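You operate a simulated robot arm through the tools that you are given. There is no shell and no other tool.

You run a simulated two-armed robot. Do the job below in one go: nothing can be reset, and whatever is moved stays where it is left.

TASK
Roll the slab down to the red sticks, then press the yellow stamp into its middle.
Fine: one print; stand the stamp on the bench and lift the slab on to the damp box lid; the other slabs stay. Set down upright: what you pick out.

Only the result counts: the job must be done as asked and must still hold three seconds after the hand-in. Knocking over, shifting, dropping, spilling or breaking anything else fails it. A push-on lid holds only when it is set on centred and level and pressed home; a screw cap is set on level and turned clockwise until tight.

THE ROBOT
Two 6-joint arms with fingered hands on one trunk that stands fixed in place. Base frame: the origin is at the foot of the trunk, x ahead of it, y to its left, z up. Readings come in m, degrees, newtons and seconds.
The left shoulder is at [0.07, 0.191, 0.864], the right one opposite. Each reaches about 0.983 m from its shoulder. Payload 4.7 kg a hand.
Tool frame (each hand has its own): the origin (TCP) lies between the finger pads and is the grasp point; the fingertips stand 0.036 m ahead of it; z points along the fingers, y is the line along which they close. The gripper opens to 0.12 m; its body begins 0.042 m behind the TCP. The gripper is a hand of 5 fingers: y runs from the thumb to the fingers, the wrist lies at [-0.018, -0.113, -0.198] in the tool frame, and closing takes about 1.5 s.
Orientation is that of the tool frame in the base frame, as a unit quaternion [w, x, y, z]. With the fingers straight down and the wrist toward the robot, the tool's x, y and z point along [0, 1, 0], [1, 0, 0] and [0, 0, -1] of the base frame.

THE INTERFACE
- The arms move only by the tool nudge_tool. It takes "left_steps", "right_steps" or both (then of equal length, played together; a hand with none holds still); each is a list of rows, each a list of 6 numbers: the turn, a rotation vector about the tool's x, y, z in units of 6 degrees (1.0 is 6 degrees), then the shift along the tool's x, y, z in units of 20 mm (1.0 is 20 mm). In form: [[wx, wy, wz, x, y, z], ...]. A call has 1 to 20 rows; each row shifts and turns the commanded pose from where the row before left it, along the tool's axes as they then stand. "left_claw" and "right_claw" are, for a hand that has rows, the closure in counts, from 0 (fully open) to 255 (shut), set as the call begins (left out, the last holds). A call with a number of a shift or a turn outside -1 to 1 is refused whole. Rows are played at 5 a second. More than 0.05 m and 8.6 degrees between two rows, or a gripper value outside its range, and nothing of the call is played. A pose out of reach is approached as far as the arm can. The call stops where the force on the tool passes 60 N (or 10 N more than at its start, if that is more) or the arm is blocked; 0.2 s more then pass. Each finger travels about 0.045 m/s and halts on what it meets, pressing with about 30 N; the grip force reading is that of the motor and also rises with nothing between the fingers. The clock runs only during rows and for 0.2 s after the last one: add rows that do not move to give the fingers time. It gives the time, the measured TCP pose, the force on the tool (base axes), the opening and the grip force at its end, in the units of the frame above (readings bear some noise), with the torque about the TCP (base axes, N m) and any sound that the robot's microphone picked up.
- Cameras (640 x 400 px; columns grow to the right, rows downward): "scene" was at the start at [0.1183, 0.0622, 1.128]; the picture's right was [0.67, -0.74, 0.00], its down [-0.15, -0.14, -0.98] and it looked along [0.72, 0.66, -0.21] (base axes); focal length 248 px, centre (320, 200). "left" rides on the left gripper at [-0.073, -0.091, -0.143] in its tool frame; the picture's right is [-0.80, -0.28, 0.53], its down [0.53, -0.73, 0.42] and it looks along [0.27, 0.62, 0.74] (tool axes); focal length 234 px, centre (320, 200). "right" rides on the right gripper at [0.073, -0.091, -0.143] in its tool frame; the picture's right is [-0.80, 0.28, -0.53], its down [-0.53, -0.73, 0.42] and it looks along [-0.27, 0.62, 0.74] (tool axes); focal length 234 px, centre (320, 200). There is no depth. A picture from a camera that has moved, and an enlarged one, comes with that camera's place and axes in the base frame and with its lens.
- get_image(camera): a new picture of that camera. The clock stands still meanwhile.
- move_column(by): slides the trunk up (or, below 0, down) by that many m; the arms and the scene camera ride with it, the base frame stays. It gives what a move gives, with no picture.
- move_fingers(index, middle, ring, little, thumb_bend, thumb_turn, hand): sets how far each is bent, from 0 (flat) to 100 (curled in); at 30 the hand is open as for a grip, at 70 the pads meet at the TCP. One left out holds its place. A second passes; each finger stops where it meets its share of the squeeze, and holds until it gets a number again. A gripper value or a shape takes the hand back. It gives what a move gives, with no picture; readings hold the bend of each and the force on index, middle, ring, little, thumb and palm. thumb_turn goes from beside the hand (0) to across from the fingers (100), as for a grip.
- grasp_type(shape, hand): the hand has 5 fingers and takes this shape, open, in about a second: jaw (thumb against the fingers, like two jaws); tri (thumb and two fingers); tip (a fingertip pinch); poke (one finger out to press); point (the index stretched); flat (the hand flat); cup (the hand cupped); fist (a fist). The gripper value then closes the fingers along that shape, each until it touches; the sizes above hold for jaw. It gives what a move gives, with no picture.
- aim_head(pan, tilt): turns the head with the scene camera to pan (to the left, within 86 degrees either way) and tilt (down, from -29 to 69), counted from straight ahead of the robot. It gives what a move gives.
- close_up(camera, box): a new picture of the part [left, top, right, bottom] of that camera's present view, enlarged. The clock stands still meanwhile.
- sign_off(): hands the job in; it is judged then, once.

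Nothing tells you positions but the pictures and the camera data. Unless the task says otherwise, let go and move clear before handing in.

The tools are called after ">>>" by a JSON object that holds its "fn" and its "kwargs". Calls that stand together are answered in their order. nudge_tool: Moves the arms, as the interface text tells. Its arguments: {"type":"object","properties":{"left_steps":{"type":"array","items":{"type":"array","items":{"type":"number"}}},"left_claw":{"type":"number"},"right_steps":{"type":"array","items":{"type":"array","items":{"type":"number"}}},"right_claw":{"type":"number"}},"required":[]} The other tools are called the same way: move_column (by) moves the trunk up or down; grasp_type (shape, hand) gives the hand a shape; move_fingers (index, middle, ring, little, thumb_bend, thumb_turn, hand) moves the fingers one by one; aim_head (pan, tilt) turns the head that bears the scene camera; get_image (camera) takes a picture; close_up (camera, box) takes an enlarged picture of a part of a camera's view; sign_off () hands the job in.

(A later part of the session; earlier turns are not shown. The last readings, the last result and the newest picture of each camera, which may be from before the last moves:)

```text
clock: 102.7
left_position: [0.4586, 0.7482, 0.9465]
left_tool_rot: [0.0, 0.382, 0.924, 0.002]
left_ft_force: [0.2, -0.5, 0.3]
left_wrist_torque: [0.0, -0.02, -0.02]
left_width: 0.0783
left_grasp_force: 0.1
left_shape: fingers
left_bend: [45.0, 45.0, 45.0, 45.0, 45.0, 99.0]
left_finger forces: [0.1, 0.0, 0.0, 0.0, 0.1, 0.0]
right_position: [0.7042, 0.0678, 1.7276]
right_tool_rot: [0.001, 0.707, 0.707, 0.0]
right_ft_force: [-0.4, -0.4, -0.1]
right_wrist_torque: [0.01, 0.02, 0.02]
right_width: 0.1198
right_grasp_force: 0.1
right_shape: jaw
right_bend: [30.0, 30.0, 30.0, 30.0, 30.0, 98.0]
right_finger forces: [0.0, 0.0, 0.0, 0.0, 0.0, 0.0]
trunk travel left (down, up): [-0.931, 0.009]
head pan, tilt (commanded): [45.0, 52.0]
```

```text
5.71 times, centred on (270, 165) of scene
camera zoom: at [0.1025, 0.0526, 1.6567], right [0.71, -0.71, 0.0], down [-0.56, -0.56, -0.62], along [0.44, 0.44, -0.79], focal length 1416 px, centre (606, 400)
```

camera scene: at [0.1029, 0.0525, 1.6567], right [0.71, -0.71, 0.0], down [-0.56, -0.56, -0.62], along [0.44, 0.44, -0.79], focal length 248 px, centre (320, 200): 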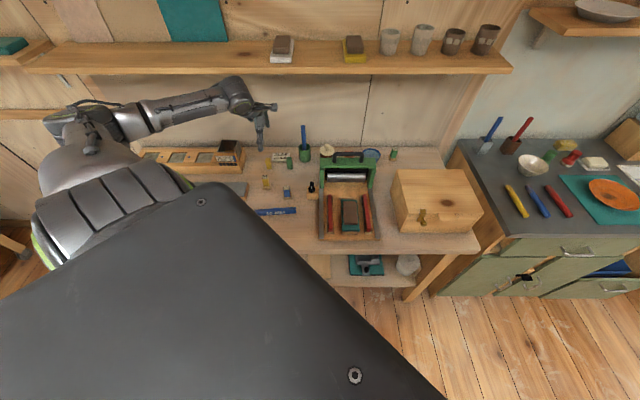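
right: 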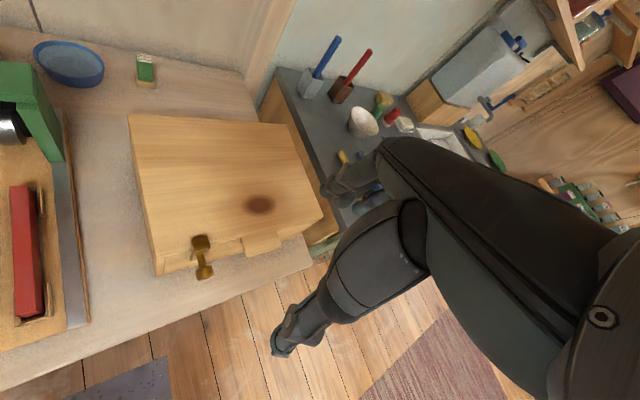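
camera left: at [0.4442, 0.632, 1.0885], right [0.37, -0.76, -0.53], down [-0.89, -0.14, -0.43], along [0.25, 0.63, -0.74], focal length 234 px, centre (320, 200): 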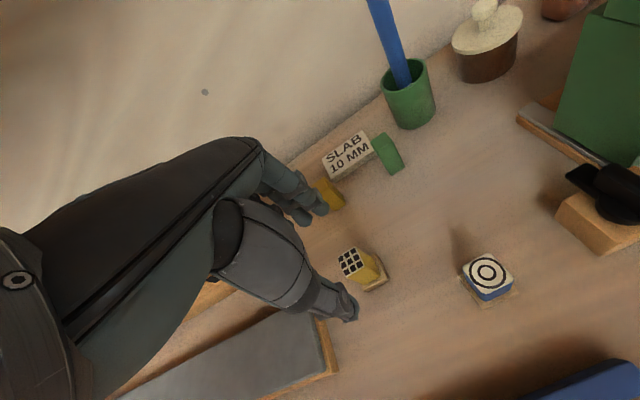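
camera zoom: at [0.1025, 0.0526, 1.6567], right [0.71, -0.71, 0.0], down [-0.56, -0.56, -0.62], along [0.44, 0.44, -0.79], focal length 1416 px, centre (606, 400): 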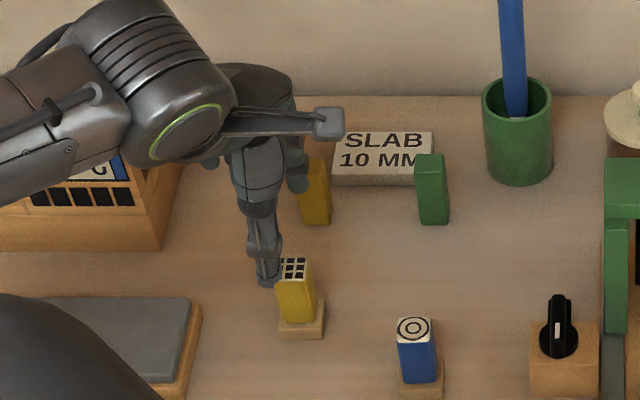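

Aligned within 2 mm. Lowering to the stamp.

>>> {"fn": "nudge_tool", "kwargs": {"left_steps": [[0, 0, 0, 0.1, 0, 1], [0, 0, 0, 0, 0, 1], [0, 0, 0, 0, 0, 1], [0, 0, 0, 0, 0, 1], [0, 0, 0, 0, 0, 0.6], [0, 0, 0, 0, 0, 0]]}}

>>> {"fn": "move_fingers", "kwargs": {"hand": "left", "index": 57, "middle": 57, "ring": 57, "little": 57, "thumb_bend": 57}}

>>> {"fn": "get_image", "kwargs": {"camera": "left"}}

>>> {"fn": "close_up", "kwargs": {"camera": "left", "box": [250, 150, 410, 330]}}

>>> {"fn": "close_up", "kwargs": {"camera": "scene", "box": [240, 145, 300, 205]}}

```text
clock: 104.1
left_position: [0.457, 0.7508, 0.8548]
left_tool_rot: [0.0, 0.383, 0.924, 0.002]
left_ft_force: [0.2, 0.0, 0.0]
left_wrist_torque: [-0.02, 0.0, -0.03]
left_width: 0.0787
left_grasp_force: 0.0
left_shape: fingers
left_bend: [45.0, 45.0, 45.0, 45.0, 45.0, 99.0]
left_finger forces: [0.1, 0.1, 0.1, 0.0, 0.0, 0.0]
right_position: [0.7045, 0.0677, 1.727]
right_tool_rot: [0.001, 0.707, 0.707, 0.001]
right_ft_force: [0.7, 0.4, -0.7]
right_wrist_torque: [0.03, 0.02, -0.02]
right_width: 0.1193
right_grasp_force: 0.0
right_shape: jaw
right_bend: [30.0, 30.0, 30.0, 30.0, 30.0, 98.0]
right_finger forces: [0.1, 0.1, 0.0, 0.0, 0.0, 0.0]
trunk travel left (down, up): [-0.931, 0.009]
head pan, tilt (commanded): [45.0, 52.0]
```

```text
clock: 105.1
left_position: [0.4569, 0.7508, 0.8538]
left_tool_rot: [0.0, 0.383, 0.924, 0.001]
left_ft_force: [-0.2, 0.7, 0.9]
left_wrist_torque: [-0.01, 0.01, 0.01]
left_width: 0.0456
left_grasp_force: 0.2
left_shape: fingers
left_bend: [56.0, 56.0, 56.0, 56.0, 56.0, 100.0]
left_finger forces: [0.1, 0.1, 0.0, 0.1, 0.0, 0.0]
right_position: [0.7046, 0.0672, 1.7281]
right_tool_rot: [0.0, 0.707, 0.707, 0.0]
right_ft_force: [-0.8, 0.4, 0.3]
right_wrist_torque: [-0.01, -0.01, 0.02]
right_width: 0.1198
right_grasp_force: 0.1
right_shape: jaw
right_bend: [30.0, 30.0, 30.0, 30.0, 30.0, 98.0]
right_finger forces: [0.0, 0.0, 0.1, 0.0, 0.1, 0.0]
trunk travel left (down, up): [-0.931, 0.009]
head pan, tilt (commanded): [45.0, 52.0]
```

```text
taken
camera left: at [0.4429, 0.635, 0.9969], right [0.37, -0.76, -0.53], down [-0.89, -0.14, -0.43], along [0.25, 0.63, -0.74], focal length 234 px, centre (320, 200)
```

left: 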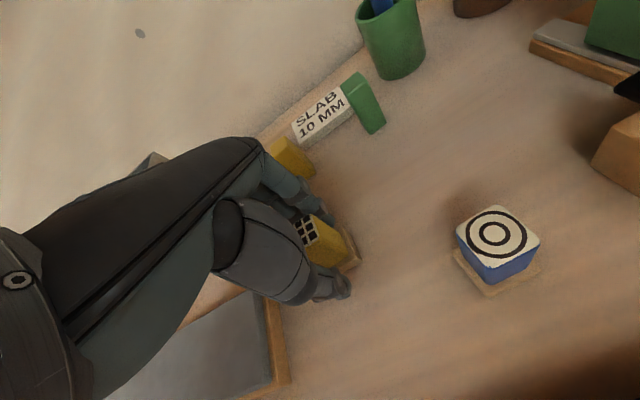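

```text
2.22 times, centred on (330, 240) of left
camera zoom: at [0.4429, 0.635, 0.9969], right [0.37, -0.76, -0.53], down [-0.89, -0.14, -0.43], along [0.25, 0.63, -0.74], focal length 520 px, centre (298, 111)
```

zoom: 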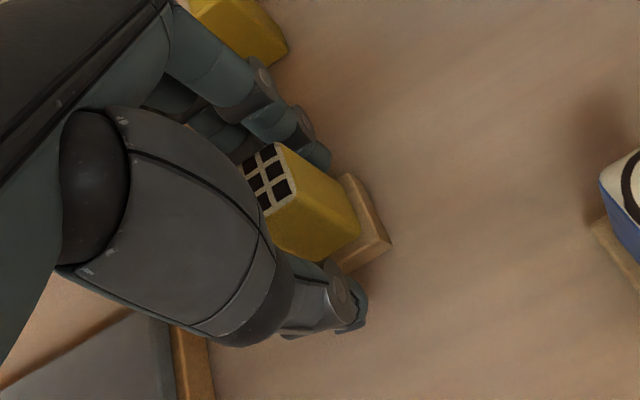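

```text
6.67 times, centred on (270, 175) of scene
camera zoom: at [0.1027, 0.0528, 1.6567], right [0.71, -0.71, 0.0], down [-0.56, -0.56, -0.62], along [0.44, 0.44, -0.79], focal length 1652 px, centre (653, 367)
```

zoom: 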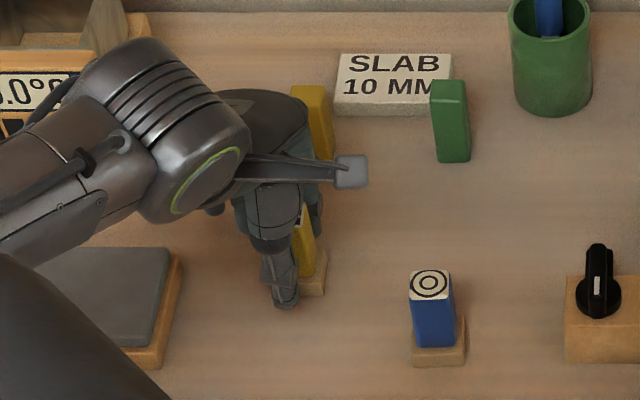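

The stamp sits centred between thumb and fingers. Closing the grip.

>>> {"fn": "nudge_tool", "kwargs": {"left_steps": [[0, 0, 0, 0, 0, 0], [0, 0, 0, 0, 0, 0], [0, 0, 0, 0, 0, 0], [0, 0, 0, 0, 0, 0], [0, 0, 0, 0, 0, 0], [0, 0, 0, 0, 0, 0]], "left_claw": 255}}

>>> {"fn": "close_up", "kwargs": {"camera": "left", "box": [250, 150, 410, 330]}}

>>> {"fn": "close_up", "kwargs": {"camera": "scene", "box": [240, 145, 300, 205]}}

```text
clock: 106.5
left_position: [0.458, 0.751, 0.8546]
left_tool_rot: [0.0, 0.383, 0.924, 0.001]
left_ft_force: [-0.2, 0.4, 0.6]
left_wrist_torque: [-0.01, -0.02, 0.02]
left_width: 0.0046
left_grasp_force: 29.7
left_shape: jaw
left_bend: [64.0, 58.0, 70.0, 70.0, 65.0, 100.0]
left_finger forces: [20.2, 10.5, 0.0, 0.0, 32.3, 0.0]
right_position: [0.7053, 0.0686, 1.7264]
right_tool_rot: [-0.001, 0.707, 0.707, 0.0]
right_ft_force: [0.3, -0.3, -0.1]
right_wrist_torque: [-0.01, 0.01, 0.01]
right_width: 0.1196
right_grasp_force: 0.0
right_shape: jaw
right_bend: [30.0, 30.0, 30.0, 30.0, 30.0, 98.0]
right_finger forces: [0.0, 0.1, 0.0, 0.0, 0.0, 0.1]
trunk travel left (down, up): [-0.931, 0.009]
head pan, tilt (commanded): [45.0, 52.0]
```

```text
2.22 times, centred on (330, 240) of left
camera zoom: at [0.4429, 0.635, 0.9969], right [0.37, -0.76, -0.53], down [-0.89, -0.14, -0.43], along [0.25, 0.63, -0.74], focal length 520 px, centre (298, 111)
```

zoom: 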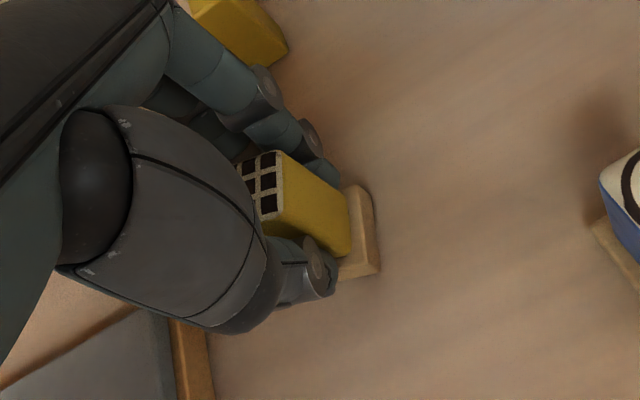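

```text
6.67 times, centred on (270, 175) of scene
camera zoom: at [0.1026, 0.0528, 1.6567], right [0.71, -0.71, 0.0], down [-0.56, -0.56, -0.62], along [0.44, 0.43, -0.79], focal length 1652 px, centre (653, 367)
```

zoom: 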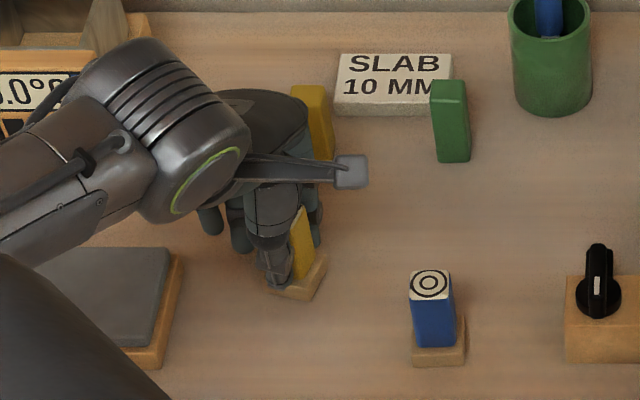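

Grip is firm but the stamp turned about 25° in the hand; I'll compensate by turning the hand. Lifting it now and inspecting its foot.

>>> {"fn": "nudge_tool", "kwargs": {"left_steps": [[0, 0, 0, 0, 0, -0.5], [0, 0, 0, 0, 0, -1], [0, 0, 0, 0, 0, -1], [0, 0, 0, 0, 0, -1], [0, 0, 0, 0, 0, -1], [0, 0, 0, 0, 0, -1], [0, 0, 0, 0, 0, -1], [0, 0, 0, 0, 0, -1], [0, 0, 0, 0, 0, 0]]}}

>>> {"fn": "close_up", "kwargs": {"camera": "left", "box": [250, 150, 410, 330]}}

>>> {"fn": "close_up", "kwargs": {"camera": "scene", "box": [230, 100, 310, 190]}}

```text
clock: 108.5
left_position: [0.4566, 0.7489, 1.0062]
left_tool_rot: [0.0, 0.382, 0.924, 0.001]
left_ft_force: [-0.4, 0.1, -0.3]
left_wrist_torque: [0.0, 0.0, -0.02]
left_width: 0.0048
left_grasp_force: 29.7
left_shape: jaw
left_bend: [64.0, 58.0, 70.0, 70.0, 65.0, 100.0]
left_finger forces: [20.2, 10.6, 0.0, 0.0, 32.2, 0.0]
right_position: [0.7046, 0.0685, 1.7272]
right_tool_rot: [0.0, 0.707, 0.707, 0.001]
right_ft_force: [0.0, -0.3, -0.6]
right_wrist_torque: [0.01, 0.04, -0.01]
right_width: 0.1198
right_grasp_force: 0.0
right_shape: jaw
right_bend: [30.0, 30.0, 30.0, 30.0, 30.0, 98.0]
right_finger forces: [0.1, 0.0, 0.0, 0.0, 0.0, 0.0]
trunk travel left (down, up): [-0.931, 0.009]
head pan, tilt (commanded): [45.0, 52.0]
```

```text
2.22 times, centred on (330, 240) of left
camera zoom: at [0.4423, 0.6347, 1.1481], right [0.37, -0.76, -0.53], down [-0.89, -0.14, -0.43], along [0.25, 0.63, -0.74], focal length 520 px, centre (298, 111)
```

zoom: 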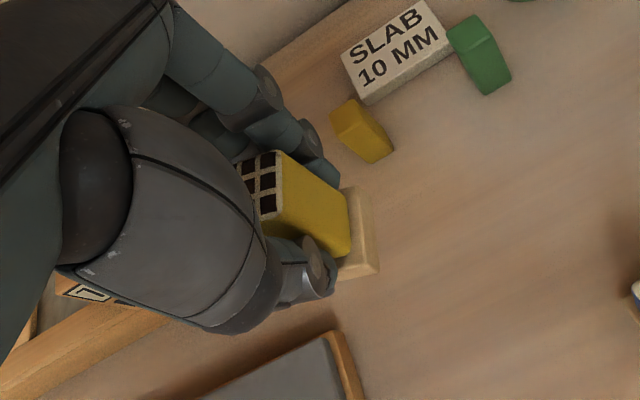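

```text
4.44 times, centred on (270, 145) of scene
camera zoom: at [0.1027, 0.0529, 1.6566], right [0.71, -0.71, 0.0], down [-0.56, -0.56, -0.62], along [0.44, 0.43, -0.79], focal length 1102 px, centre (542, 444)
```

zoom: 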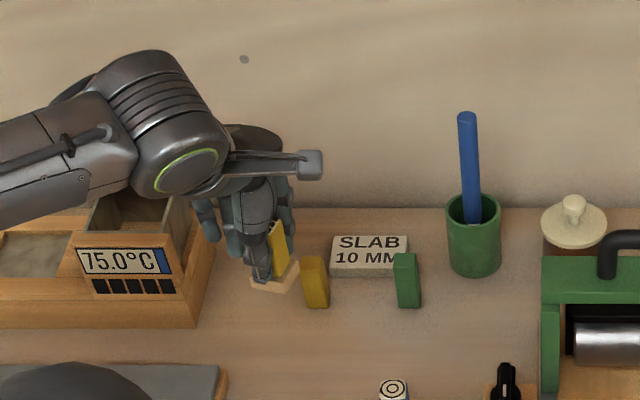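

The wooden foot comes up with the stamp. Carrying it over to the slab, well above everything.

>>> {"fn": "nudge_tool", "kwargs": {"left_steps": [[0, 0, 0, -0.5, -1, 0], [0, 0, 0, -0.5, -1, 0], [0, 0, 0, -0.5, -1, 0], [0, 0, 0, -0.5, -1, 0], [0, 0, 0, -1, -1, 0], [0, 0, 0, -1, -1, 0], [0, 0, 0, -1, -1, 0], [0, 0, 0, -1, -1, 0], [0, 0, 0, -1, 0, 0], [0, 0, 0, -1, 0, 0], [0, 0, 0, -1, 0, 0], [0, 0, 0, -1, 0, 0], [0, 0, 0, -1, 0, 0], [0, 0, 0, -1, 0, 0], [0, 0, 0, -1, 0, 0], [0, 0, 0, -1, 0, 0], [0, 0, 0, -1, 0, 0], [0, 0, 0, -1, 0, 0], [0, 0, 0, -1, 0, 0], [0, 0, 0, 0, 0, 0]]}}

>>> {"fn": "nudge_tool", "kwargs": {"left_steps": [[0, 0, -0.84, 0, 0, 0], [0, 0, -0.84, 0, 0, 0], [0, 0, -0.84, 0, 0, 0], [0, 0, -0.84, 0, 0, 0], [0, 0, -0.84, 0, 0, 0], [0, 0, 0, 0, 0, 0]]}}

>>> {"fn": "get_image", "kwargs": {"camera": "scene"}}

>>> {"fn": "get_image", "kwargs": {"camera": "left"}}

>>> {"fn": "close_up", "kwargs": {"camera": "scene", "box": [320, 155, 380, 225]}}

```text
clock: 112.7
left_position: [0.5852, 0.3959, 1.007]
left_tool_rot: [0.0, 0.383, 0.924, 0.001]
left_ft_force: [0.1, -0.2, -0.4]
left_wrist_torque: [-0.03, 0.02, 0.01]
left_width: 0.0046
left_grasp_force: 29.7
left_shape: jaw
left_bend: [64.0, 59.0, 70.0, 70.0, 67.0, 100.0]
left_finger forces: [23.2, 9.4, 0.1, 0.0, 30.5, 0.0]
right_position: [0.7046, 0.0686, 1.7285]
right_tool_rot: [0.0, 0.707, 0.707, -0.001]
right_ft_force: [0.7, 0.2, -1.0]
right_wrist_torque: [0.01, 0.02, 0.0]
right_width: 0.1196
right_grasp_force: 0.1
right_shape: jaw
right_bend: [30.0, 30.0, 30.0, 30.0, 30.0, 98.0]
right_finger forces: [0.1, 0.0, 0.0, 0.0, 0.0, 0.1]
trunk travel left (down, up): [-0.931, 0.009]
head pan, tilt (commanded): [45.0, 52.0]
```

```text
clock: 114.1
left_position: [0.5845, 0.3968, 1.0044]
left_tool_rot: [-0.001, 0.171, 0.985, 0.0]
left_ft_force: [0.2, -0.3, -0.4]
left_wrist_torque: [0.0, -0.01, 0.02]
left_width: 0.004
left_grasp_force: 30.3
left_shape: jaw
left_bend: [64.0, 59.0, 70.0, 70.0, 67.0, 100.0]
left_finger forces: [23.3, 9.4, 0.1, 0.0, 30.4, 0.0]
right_position: [0.7037, 0.0697, 1.7264]
right_tool_rot: [0.0, 0.707, 0.707, 0.0]
right_ft_force: [0.7, 0.6, 0.0]
right_wrist_torque: [0.02, 0.0, -0.01]
right_width: 0.1199
right_grasp_force: 0.1
right_shape: jaw
right_bend: [30.0, 30.0, 30.0, 30.0, 30.0, 98.0]
right_finger forces: [0.0, 0.1, 0.0, 0.1, 0.0, 0.0]
trunk travel left (down, up): [-0.931, 0.009]
head pan, tilt (commanded): [45.0, 52.0]
```

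```text
taken
camera scene: at [0.1024, 0.0529, 1.6567], right [0.71, -0.71, 0.0], down [-0.56, -0.56, -0.62], along [0.44, 0.43, -0.79], focal length 248 px, centre (320, 200)
```

scene: 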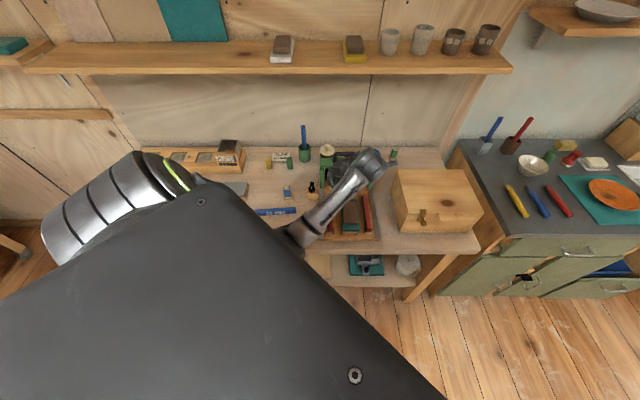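

```text
taken
camera left: at [0.6209, 0.2864, 1.1468], right [0.66, -0.53, -0.53], down [-0.75, -0.51, -0.43], along [-0.04, 0.68, -0.74], focal length 234 px, centre (320, 200)
```

left: 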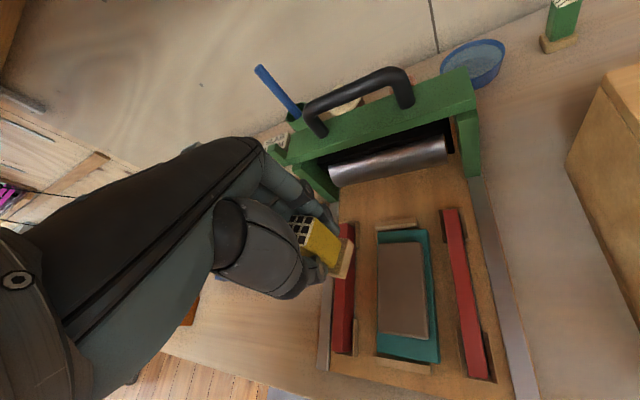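

```text
5.71 times, centred on (350, 190) of scene
camera zoom: at [0.1024, 0.0529, 1.6567], right [0.71, -0.71, 0.0], down [-0.56, -0.56, -0.62], along [0.44, 0.43, -0.79], focal length 1416 px, centre (149, 257)
```

zoom: 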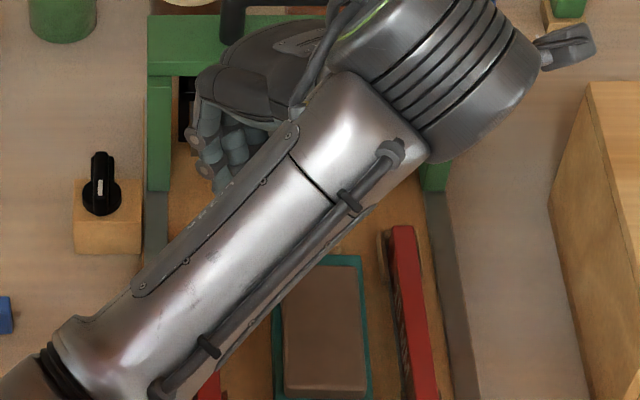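

My forearm blocks the head view here, so I'll check what the right-hand camera sees, plus a left close-up.

>>> {"fn": "get_image", "kwargs": {"camera": "right"}}

>>> {"fn": "close_up", "kwargs": {"camera": "left", "box": [270, 190, 450, 370]}}

```text
taken
camera right: at [0.6131, 0.1396, 1.8719], right [0.28, -0.8, 0.53], down [-0.73, -0.53, -0.42], along [0.62, -0.27, -0.74], focal length 234 px, centre (320, 200)
```

right: 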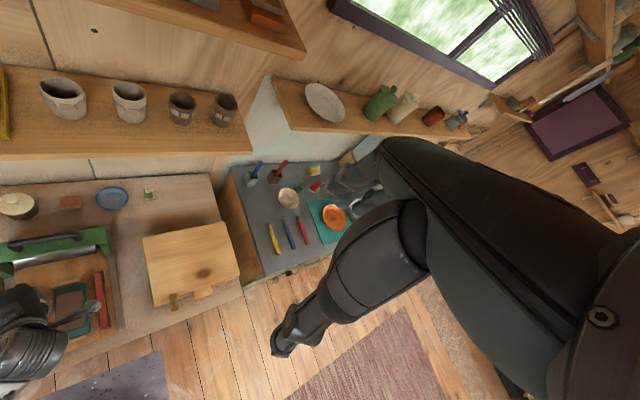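

```text
2.22 times, centred on (360, 280) of left
camera zoom: at [0.6209, 0.2864, 1.1468], right [0.66, -0.53, -0.53], down [-0.75, -0.51, -0.43], along [-0.04, 0.68, -0.74], focal length 520 px, centre (231, 22)
```

zoom: 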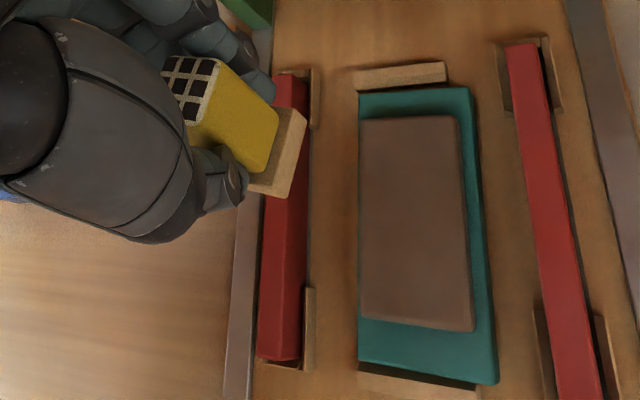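

The left camera shows stamp and slab well. Zooming to measure how the stamp sits in the hand.

>>> {"fn": "close_up", "kwargs": {"camera": "left", "box": [285, 205, 365, 290]}}

>>> {"fn": "close_up", "kwargs": {"camera": "right", "box": [0, 230, 140, 340]}}

```text
4.71 times, centred on (325, 248) of left
camera zoom: at [0.6209, 0.2864, 1.1468], right [0.66, -0.53, -0.53], down [-0.75, -0.51, -0.43], along [-0.04, 0.68, -0.74], focal length 1102 px, centre (296, -24)
```

zoom: 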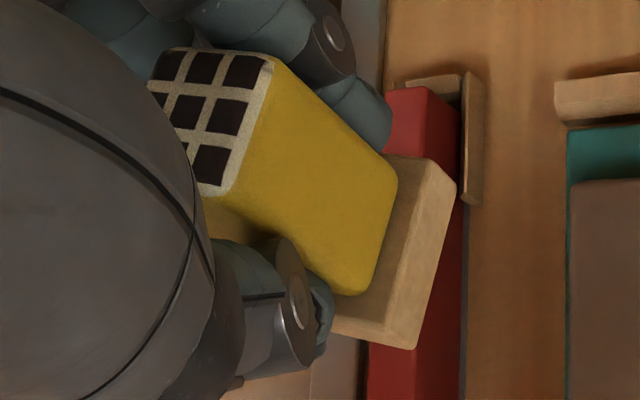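

```text
3.64 times, centred on (70, 285) of right
camera zoom: at [0.6131, 0.1396, 1.8719], right [0.28, -0.8, 0.53], down [-0.73, -0.53, -0.42], along [0.62, -0.27, -0.74], focal length 852 px, centre (1229, -109)
```

zoom: 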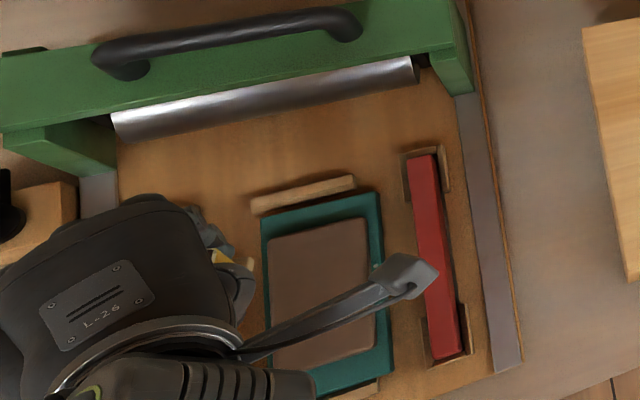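

The stamp sits yawed ~42° and tilted ~7° in the hand. I'll turn and tilt the hand to bring the stamp upright and square to the slab, then re-measure.

>>> {"fn": "nudge_tool", "kwargs": {"left_steps": [[0, 0, -0.8, 0, 0, 0], [0, 0, -0.8, 0, 0, 0], [0, 0, -0.8, 0, 0, 0], [0, -0.55, 0, 0, 0, 0], [0, -0.55, 0, 0, 0, 0], [0, 0, 0, 0, 0, 0]]}}

>>> {"fn": "get_image", "kwargs": {"camera": "left"}}

>>> {"fn": "close_up", "kwargs": {"camera": "left", "box": [285, 205, 365, 290]}}

>>> {"fn": "close_up", "kwargs": {"camera": "right", "box": [0, 250, 100, 330]}}

>>> {"fn": "close_up", "kwargs": {"camera": "scene", "box": [320, 155, 380, 225]}}

```text
clock: 115.5
left_position: [0.5852, 0.3961, 1.0055]
left_tool_rot: [0.057, 0.047, 0.997, -0.001]
left_ft_force: [0.3, 0.6, 0.0]
left_wrist_torque: [0.01, 0.0, 0.01]
left_width: 0.0045
left_grasp_force: 30.5
left_shape: jaw
left_bend: [64.0, 59.0, 70.0, 70.0, 67.0, 100.0]
left_finger forces: [23.3, 9.4, 0.0, 0.0, 30.4, 0.1]
right_position: [0.7057, 0.0669, 1.7268]
right_tool_rot: [0.0, 0.707, 0.707, 0.0]
right_ft_force: [0.2, -0.3, -0.3]
right_wrist_torque: [0.0, 0.04, -0.03]
right_width: 0.1198
right_grasp_force: 0.0
right_shape: jaw
right_bend: [30.0, 30.0, 30.0, 30.0, 30.0, 98.0]
right_finger forces: [0.0, 0.0, 0.1, 0.0, 0.1, 0.1]
trunk travel left (down, up): [-0.931, 0.009]
head pan, tilt (commanded): [45.0, 52.0]
```

```text
taken
camera left: at [0.6309, 0.2998, 1.1545], right [0.83, -0.36, -0.43], down [-0.55, -0.68, -0.48], along [-0.12, 0.64, -0.76], focal length 234 px, centre (320, 200)
```

left: 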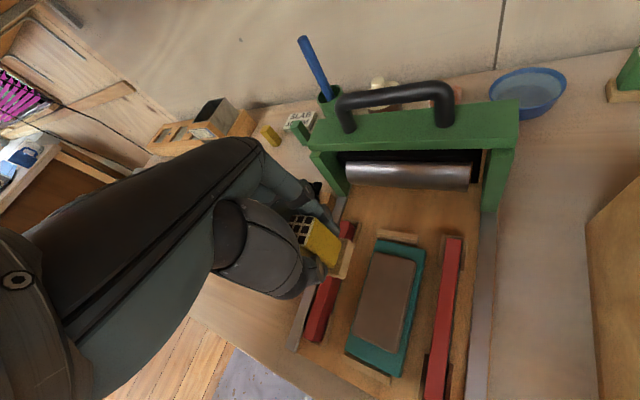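

```text
4.71 times, centred on (325, 248) of left
camera zoom: at [0.6309, 0.2998, 1.1545], right [0.83, -0.36, -0.43], down [-0.55, -0.68, -0.48], along [-0.12, 0.64, -0.76], focal length 1102 px, centre (296, -24)
```

zoom: 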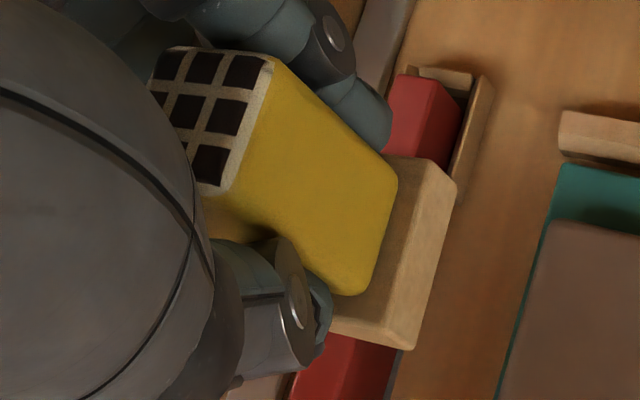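

```text
5.00 times, centred on (50, 290) of right
camera zoom: at [0.614, 0.1392, 1.8717], right [0.28, -0.8, 0.52], down [-0.73, -0.53, -0.42], along [0.62, -0.27, -0.74], focal length 1171 px, centre (1670, -250)
```

zoom: 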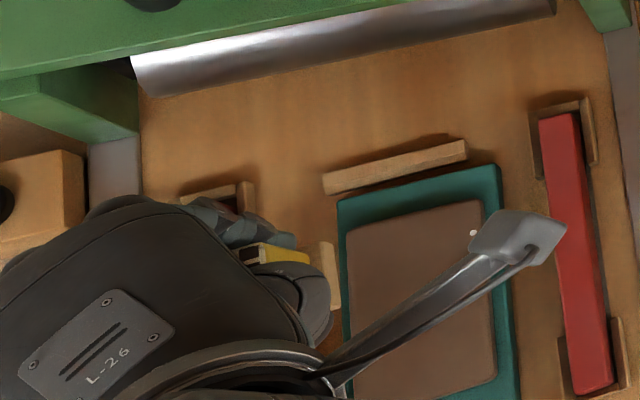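

```text
5.71 times, centred on (350, 190) of scene
camera zoom: at [0.1032, 0.0525, 1.6566], right [0.71, -0.71, 0.0], down [-0.56, -0.56, -0.62], along [0.43, 0.44, -0.79], focal length 1416 px, centre (149, 257)
```

zoom: 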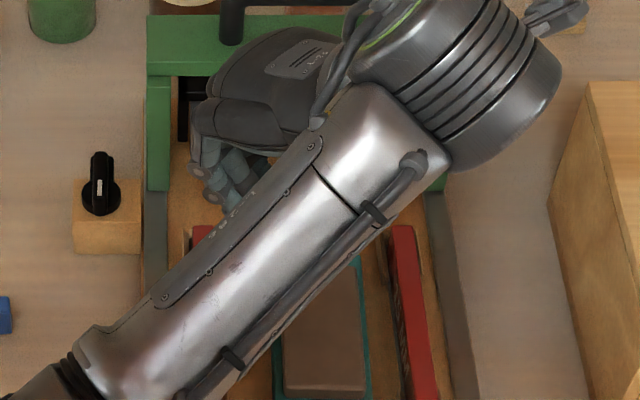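

The stamp is now near vertical and square to the slab. Moving it over the slab's middle (about a=0.687, b=0.157).

>>> {"fn": "nudge_tool", "kwargs": {"left_steps": [[0, 0, 0, -0.35, -0.66, 0.04], [0, 0, 0, -0.34, -0.66, 0.04], [0, 0, 0, 0, 0, 0]]}}

>>> {"fn": "close_up", "kwargs": {"camera": "left", "box": [270, 190, 450, 370]}}

>>> {"fn": "close_up", "kwargs": {"camera": "right", "box": [0, 250, 100, 330]}}

```text
clock: 116.3
left_position: [0.5964, 0.3691, 1.0047]
left_tool_rot: [0.058, 0.047, 0.997, -0.002]
left_ft_force: [0.0, 0.4, -0.9]
left_wrist_torque: [0.02, -0.02, 0.01]
left_width: 0.0048
left_grasp_force: 30.1
left_shape: jaw
left_bend: [64.0, 59.0, 70.0, 70.0, 67.0, 100.0]
left_finger forces: [23.5, 9.4, 0.0, 0.1, 30.4, 0.1]
right_position: [0.7037, 0.0693, 1.7281]
right_tool_rot: [0.001, 0.707, 0.707, 0.0]
right_ft_force: [0.3, -0.5, -0.4]
right_wrist_torque: [-0.01, -0.01, 0.0]
right_width: 0.1198
right_grasp_force: 0.0
right_shape: jaw
right_bend: [30.0, 30.0, 30.0, 30.0, 30.0, 98.0]
right_finger forces: [0.0, 0.0, 0.0, 0.0, 0.0, 0.0]
trunk travel left (down, up): [-0.931, 0.009]
head pan, tilt (commanded): [45.0, 52.0]
```

```text
2.22 times, centred on (360, 280) of left
camera zoom: at [0.6421, 0.273, 1.1534], right [0.83, -0.36, -0.43], down [-0.55, -0.68, -0.48], along [-0.12, 0.64, -0.76], focal length 520 px, centre (231, 22)
```

zoom: 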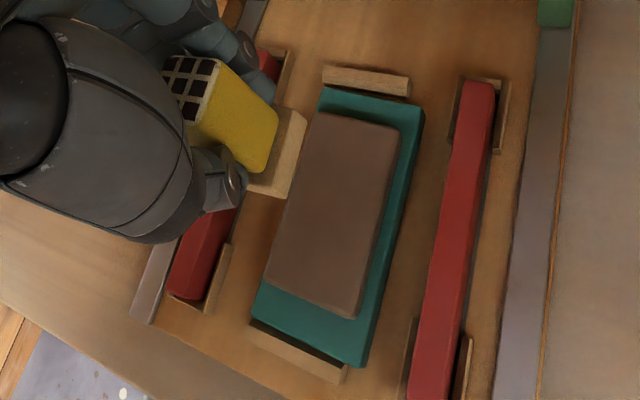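

```text
5.00 times, centred on (50, 290) of right
camera zoom: at [0.6134, 0.14, 1.8718], right [0.28, -0.8, 0.53], down [-0.73, -0.53, -0.42], along [0.62, -0.27, -0.74], focal length 1171 px, centre (1670, -250)
```

zoom: 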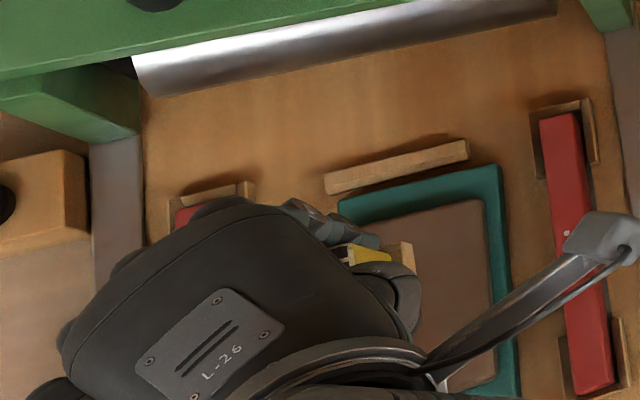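

Slab centre re-measured from the left camera as (0.596, 0.374), matching. Lowering vertically toward the slab.

>>> {"fn": "nudge_tool", "kwargs": {"left_steps": [[0, 0, 0, 0.1137, -0.0034, 0.9924], [0, 0, 0, 0.1137, -0.0034, 0.9924], [0, 0, 0, 0.1137, -0.0034, 0.9924], [0, 0, 0, 0.1137, -0.0034, 0.9924], [0, 0, 0, 0.0568, -0.0017, 0.4962], [0, 0, 0, 0, 0, 0]]}}

>>> {"fn": "close_up", "kwargs": {"camera": "left", "box": [270, 190, 450, 370]}}

>>> {"fn": "close_up", "kwargs": {"camera": "left", "box": [285, 205, 365, 290]}}

>>> {"fn": "close_up", "kwargs": {"camera": "right", "box": [30, 270, 110, 330]}}

```text
clock: 117.7
left_position: [0.5959, 0.3674, 0.9141]
left_tool_rot: [0.058, 0.047, 0.997, -0.002]
left_ft_force: [0.5, 0.0, -0.4]
left_wrist_torque: [0.0, -0.01, 0.02]
left_width: 0.0042
left_grasp_force: 30.2
left_shape: jaw
left_bend: [64.0, 59.0, 70.0, 70.0, 67.0, 100.0]
left_finger forces: [23.5, 9.4, 0.1, 0.1, 30.2, 0.0]
right_position: [0.7046, 0.0681, 1.7276]
right_tool_rot: [0.0, 0.707, 0.707, 0.0]
right_ft_force: [0.3, 0.3, -0.7]
right_wrist_torque: [0.02, 0.01, 0.04]
right_width: 0.1195
right_grasp_force: 0.1
right_shape: jaw
right_bend: [30.0, 30.0, 30.0, 30.0, 30.0, 98.0]
right_finger forces: [0.0, 0.0, 0.0, 0.0, 0.0, 0.0]
trunk travel left (down, up): [-0.931, 0.009]
head pan, tilt (commanded): [45.0, 52.0]
```

```text
2.22 times, centred on (360, 280) of left
camera zoom: at [0.6419, 0.2713, 1.0636], right [0.83, -0.36, -0.43], down [-0.55, -0.68, -0.49], along [-0.12, 0.64, -0.76], focal length 520 px, centre (231, 22)
```

zoom: 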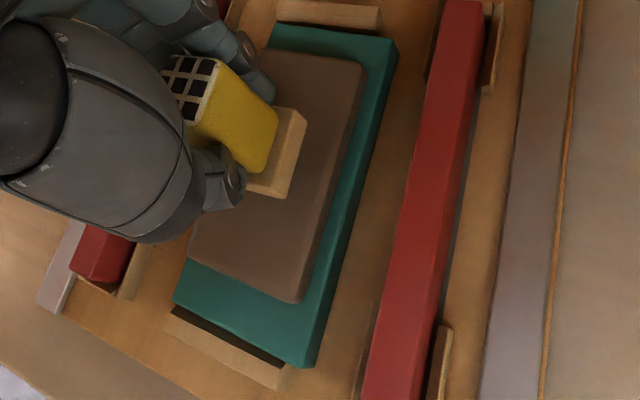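

```text
4.71 times, centred on (325, 248) of left
camera zoom: at [0.6419, 0.2713, 1.0636], right [0.83, -0.36, -0.43], down [-0.55, -0.68, -0.49], along [-0.12, 0.64, -0.76], focal length 1102 px, centre (296, -24)
```

zoom: 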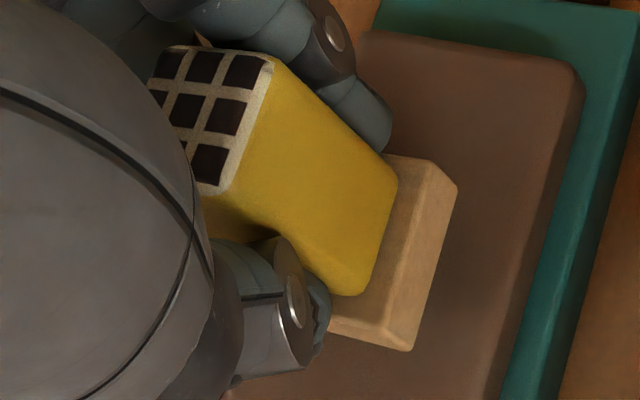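

```text
6.67 times, centred on (70, 300) of right
camera zoom: at [0.6134, 0.1394, 1.8719], right [0.28, -0.8, 0.53], down [-0.73, -0.53, -0.42], along [0.62, -0.27, -0.74], focal length 1561 px, centre (1987, -467)
```

zoom: 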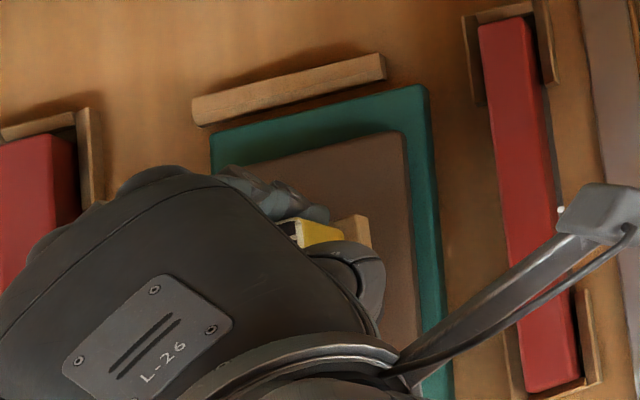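

Stamp square over the slab's middle, about 18 mm above. Descending slowly to contact.

>>> {"fn": "nudge_tool", "kwargs": {"left_steps": [[0, 0, 0, 0.0341, -0.001, 0.2977], [0, 0, 0, 0.0341, -0.001, 0.2977], [0, 0, 0, 0.0114, -0.0003, 0.0992], [0, 0, 0, 0.0114, -0.0003, 0.0992], [0, 0, 0, 0, 0, 0]]}}

>>> {"fn": "close_up", "kwargs": {"camera": "left", "box": [285, 205, 365, 290]}}

```text
clock: 118.9
left_position: [0.5965, 0.366, 0.8983]
left_tool_rot: [0.058, 0.047, 0.997, -0.001]
left_ft_force: [0.7, -0.5, 3.0]
left_wrist_torque: [0.03, -0.04, -0.02]
left_width: 0.0047
left_grasp_force: 30.3
left_shape: jaw
left_bend: [64.0, 59.0, 70.0, 70.0, 67.0, 100.0]
left_finger forces: [23.7, 9.3, 0.0, 0.1, 30.8, 0.1]
right_position: [0.7047, 0.0685, 1.7274]
right_tool_rot: [0.0, 0.707, 0.707, 0.0]
right_ft_force: [-0.4, -0.4, -0.6]
right_wrist_torque: [-0.01, 0.03, 0.02]
right_width: 0.1199
right_grasp_force: 0.0
right_shape: jaw
right_bend: [30.0, 30.0, 30.0, 30.0, 30.0, 98.0]
right_finger forces: [0.1, 0.1, 0.0, 0.0, 0.0, 0.0]
trunk travel left (down, up): [-0.931, 0.009]
head pan, tilt (commanded): [45.0, 52.0]
```

```text
4.71 times, centred on (325, 248) of left
camera zoom: at [0.6423, 0.2713, 1.0483], right [0.83, -0.36, -0.43], down [-0.55, -0.68, -0.49], along [-0.12, 0.64, -0.76], focal length 1102 px, centre (296, -24)
```

zoom: 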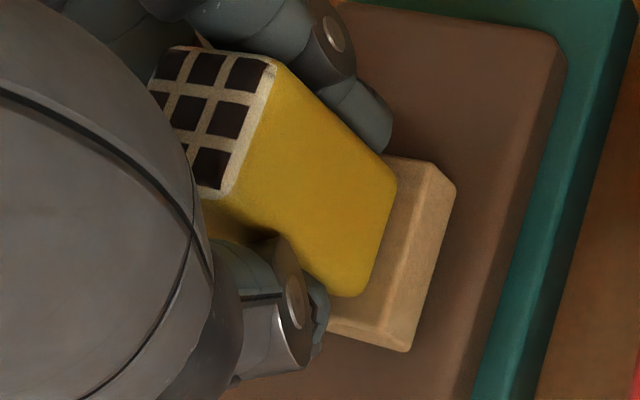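

Contact has begun (3 N). Pressing further in small steps.

>>> {"fn": "nudge_tool", "kwargs": {"left_steps": [[0, 0, 0, 0.0057, 0, 0.0496], [0, 0, 0, 0.0057, 0, 0.0496], [0, 0, 0, 0.0057, 0, 0.0496], [0, 0, 0, 0, 0, 0]]}}

>>> {"fn": "close_up", "kwargs": {"camera": "left", "box": [285, 205, 365, 290]}}

```text
clock: 119.9
left_position: [0.5958, 0.3663, 0.8978]
left_tool_rot: [0.059, 0.047, 0.997, -0.002]
left_ft_force: [0.5, -0.5, 12.1]
left_wrist_torque: [0.29, 0.02, 0.03]
left_width: 0.005
left_grasp_force: 29.5
left_shape: jaw
left_bend: [65.0, 59.0, 70.0, 70.0, 67.0, 100.0]
left_finger forces: [25.1, 14.7, 0.1, 0.0, 33.0, 0.0]
right_position: [0.7034, 0.0669, 1.7274]
right_tool_rot: [0.0, 0.707, 0.707, 0.0]
right_ft_force: [-0.5, 0.4, 0.8]
right_wrist_torque: [0.02, 0.06, 0.02]
right_width: 0.1198
right_grasp_force: 0.1
right_shape: jaw
right_bend: [30.0, 30.0, 30.0, 30.0, 30.0, 98.0]
right_finger forces: [0.0, 0.0, 0.0, 0.1, 0.1, 0.0]
trunk travel left (down, up): [-0.931, 0.009]
head pan, tilt (commanded): [45.0, 52.0]
```

```text
4.71 times, centred on (325, 248) of left
camera zoom: at [0.6413, 0.2711, 1.0464], right [0.83, -0.36, -0.43], down [-0.54, -0.68, -0.49], along [-0.12, 0.64, -0.76], focal length 1102 px, centre (296, -24)
```

zoom: 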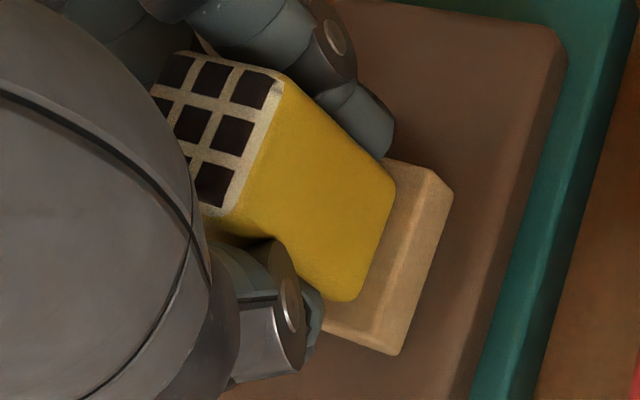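

>>> {"fn": "nudge_tool", "kwargs": {"left_steps": [[0, 0, 0, 0.0057, 0, 0.0496], [0, 0, 0, 0.0057, 0, 0.0496], [0, 0, 0, 0.0057, 0, 0.0496], [0, 0, 0, 0, 0, 0]]}}

>>> {"fn": "close_up", "kwargs": {"camera": "left", "box": [285, 205, 365, 290]}}

```text
clock: 120.9
left_position: [0.595, 0.3681, 0.8969]
left_tool_rot: [0.06, 0.047, 0.997, 0.0]
left_ft_force: [0.4, -2.1, 28.9]
left_wrist_torque: [0.35, 0.04, 0.04]
left_width: 0.0057
left_grasp_force: 30.1
left_shape: jaw
left_bend: [65.0, 58.0, 70.0, 70.0, 67.0, 100.0]
left_finger forces: [26.4, 19.6, 0.0, 0.0, 35.0, 0.0]
right_position: [0.7007, 0.0654, 1.7301]
right_tool_rot: [0.0, 0.707, 0.707, 0.001]
right_ft_force: [0.3, -0.5, -0.9]
right_wrist_torque: [-0.03, 0.02, -0.01]
right_width: 0.1199
right_grasp_force: 0.0
right_shape: jaw
right_bend: [30.0, 30.0, 30.0, 30.0, 30.0, 98.0]
right_finger forces: [0.1, 0.0, 0.1, 0.1, 0.0, 0.0]
trunk travel left (down, up): [-0.931, 0.009]
head pan, tilt (commanded): [45.0, 52.0]
```

```text
4.71 times, centred on (325, 248) of left
camera zoom: at [0.6406, 0.2709, 1.0456], right [0.83, -0.36, -0.43], down [-0.54, -0.68, -0.49], along [-0.12, 0.64, -0.76], focal length 1102 px, centre (296, -24)
```

zoom: 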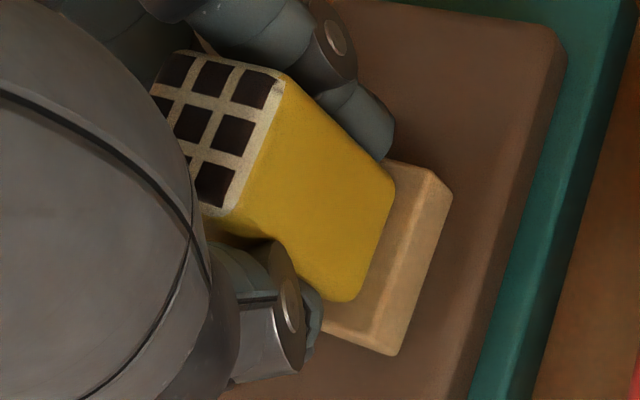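

Steady 29 N. A little firmer for a clear print, staying in the one press.

>>> {"fn": "nudge_tool", "kwargs": {"left_steps": [[0, 0, 0, 0.0057, 0, 0.0496], [0, 0, 0, 0.0028, 0, 0.025], [0, 0, 0, 0, 0, 0], [0, 0, 0, 0, 0, 0], [0, 0, 0, 0, 0, 0]]}}

>>> {"fn": "close_up", "kwargs": {"camera": "left", "box": [285, 205, 365, 290]}}

```text
clock: 122.1
left_position: [0.5962, 0.3681, 0.896]
left_tool_rot: [0.061, 0.048, 0.997, 0.0]
left_ft_force: [5.0, 1.3, 39.6]
left_wrist_torque: [0.56, -0.03, 0.0]
left_width: 0.0063
left_grasp_force: 29.8
left_shape: jaw
left_bend: [65.0, 57.0, 70.0, 70.0, 67.0, 100.0]
left_finger forces: [28.9, 24.0, 0.0, 0.1, 34.4, 0.1]
right_position: [0.7001, 0.0653, 1.7308]
right_tool_rot: [0.0, 0.707, 0.707, 0.003]
right_ft_force: [-0.7, 0.1, 0.1]
right_wrist_torque: [0.03, 0.0, 0.0]
right_width: 0.1196
right_grasp_force: 0.1
right_shape: jaw
right_bend: [30.0, 30.0, 30.0, 30.0, 30.0, 98.0]
right_finger forces: [0.0, 0.1, 0.1, 0.1, 0.1, 0.1]
trunk travel left (down, up): [-0.931, 0.009]
head pan, tilt (commanded): [45.0, 52.0]
```

```text
4.71 times, centred on (325, 248) of left
camera zoom: at [0.6399, 0.2704, 1.0452], right [0.83, -0.36, -0.42], down [-0.54, -0.68, -0.49], along [-0.11, 0.64, -0.76], focal length 1102 px, centre (296, -24)
```

zoom: 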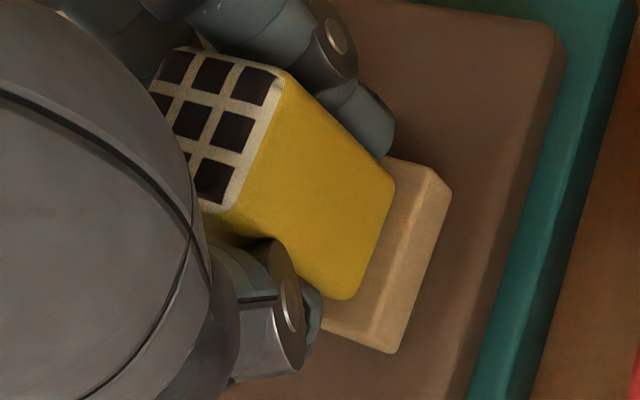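

Pressed to about 40 N. Lifting straight up.

>>> {"fn": "nudge_tool", "kwargs": {"left_steps": [[0, 0, 0, -0.0341, 0.001, -0.2977], [0, 0, 0, -0.0341, 0.001, -0.2977], [0, 0, 0, -0.0341, 0.001, -0.2977], [0, 0, 0, -0.0568, 0.0017, -0.4962], [0, 0, 0, -0.1137, 0.0034, -0.9924], [0, 0, 0, -0.1137, 0.0034, -0.9924], [0, 0, 0, -0.1137, 0.0034, -0.9924], [0, 0, 0, -0.1137, 0.0034, -0.9924], [0, 0, 0, 0, 0, 0]]}}

>>> {"fn": "close_up", "kwargs": {"camera": "left", "box": [270, 190, 450, 370]}}

>>> {"fn": "close_up", "kwargs": {"camera": "right", "box": [30, 260, 120, 330]}}

```text
clock: 124.1
left_position: [0.5976, 0.3697, 0.9994]
left_tool_rot: [0.058, 0.047, 0.997, -0.001]
left_ft_force: [-0.6, 0.2, -0.2]
left_wrist_torque: [-0.03, 0.0, -0.02]
left_width: 0.0048
left_grasp_force: 29.9
left_shape: jaw
left_bend: [65.0, 58.0, 70.0, 70.0, 67.0, 100.0]
left_finger forces: [24.9, 9.1, 0.0, 0.1, 30.4, 0.0]
right_position: [0.7042, 0.0683, 1.7268]
right_tool_rot: [0.0, 0.707, 0.707, 0.0]
right_ft_force: [0.4, -0.2, -0.1]
right_wrist_torque: [0.0, 0.0, 0.01]
right_width: 0.1194
right_grasp_force: 0.0
right_shape: jaw
right_bend: [30.0, 30.0, 30.0, 30.0, 30.0, 98.0]
right_finger forces: [0.1, 0.1, 0.0, 0.0, 0.1, 0.0]
trunk travel left (down, up): [-0.931, 0.009]
head pan, tilt (commanded): [45.0, 52.0]
```

```text
2.22 times, centred on (360, 280) of left
camera zoom: at [0.6431, 0.2732, 1.1488], right [0.83, -0.36, -0.43], down [-0.55, -0.68, -0.49], along [-0.12, 0.64, -0.76], focal length 520 px, centre (231, 22)
```

zoom: 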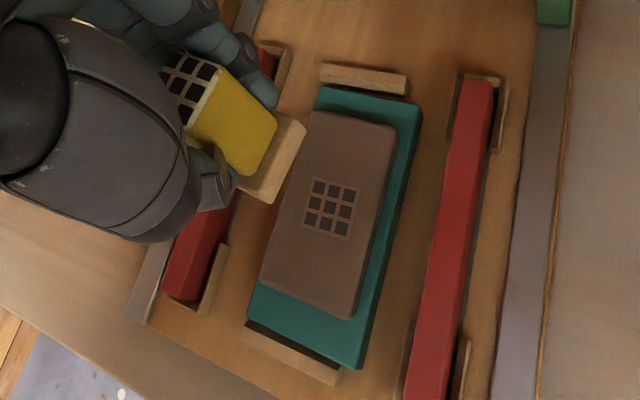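

```text
5.71 times, centred on (75, 295) of right
camera zoom: at [0.6134, 0.1394, 1.8719], right [0.28, -0.8, 0.53], down [-0.73, -0.53, -0.42], along [0.62, -0.27, -0.74], focal length 1338 px, centre (1720, -343)
```

zoom: 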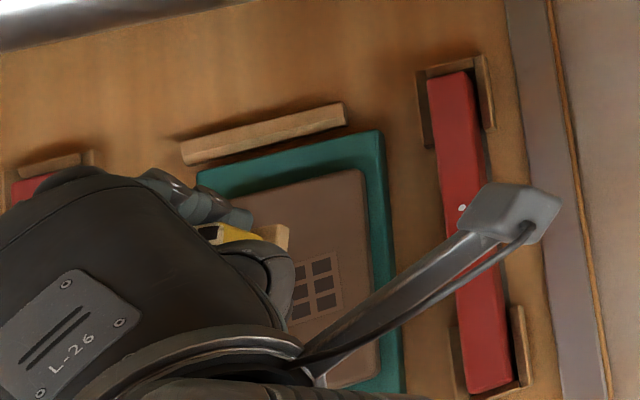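

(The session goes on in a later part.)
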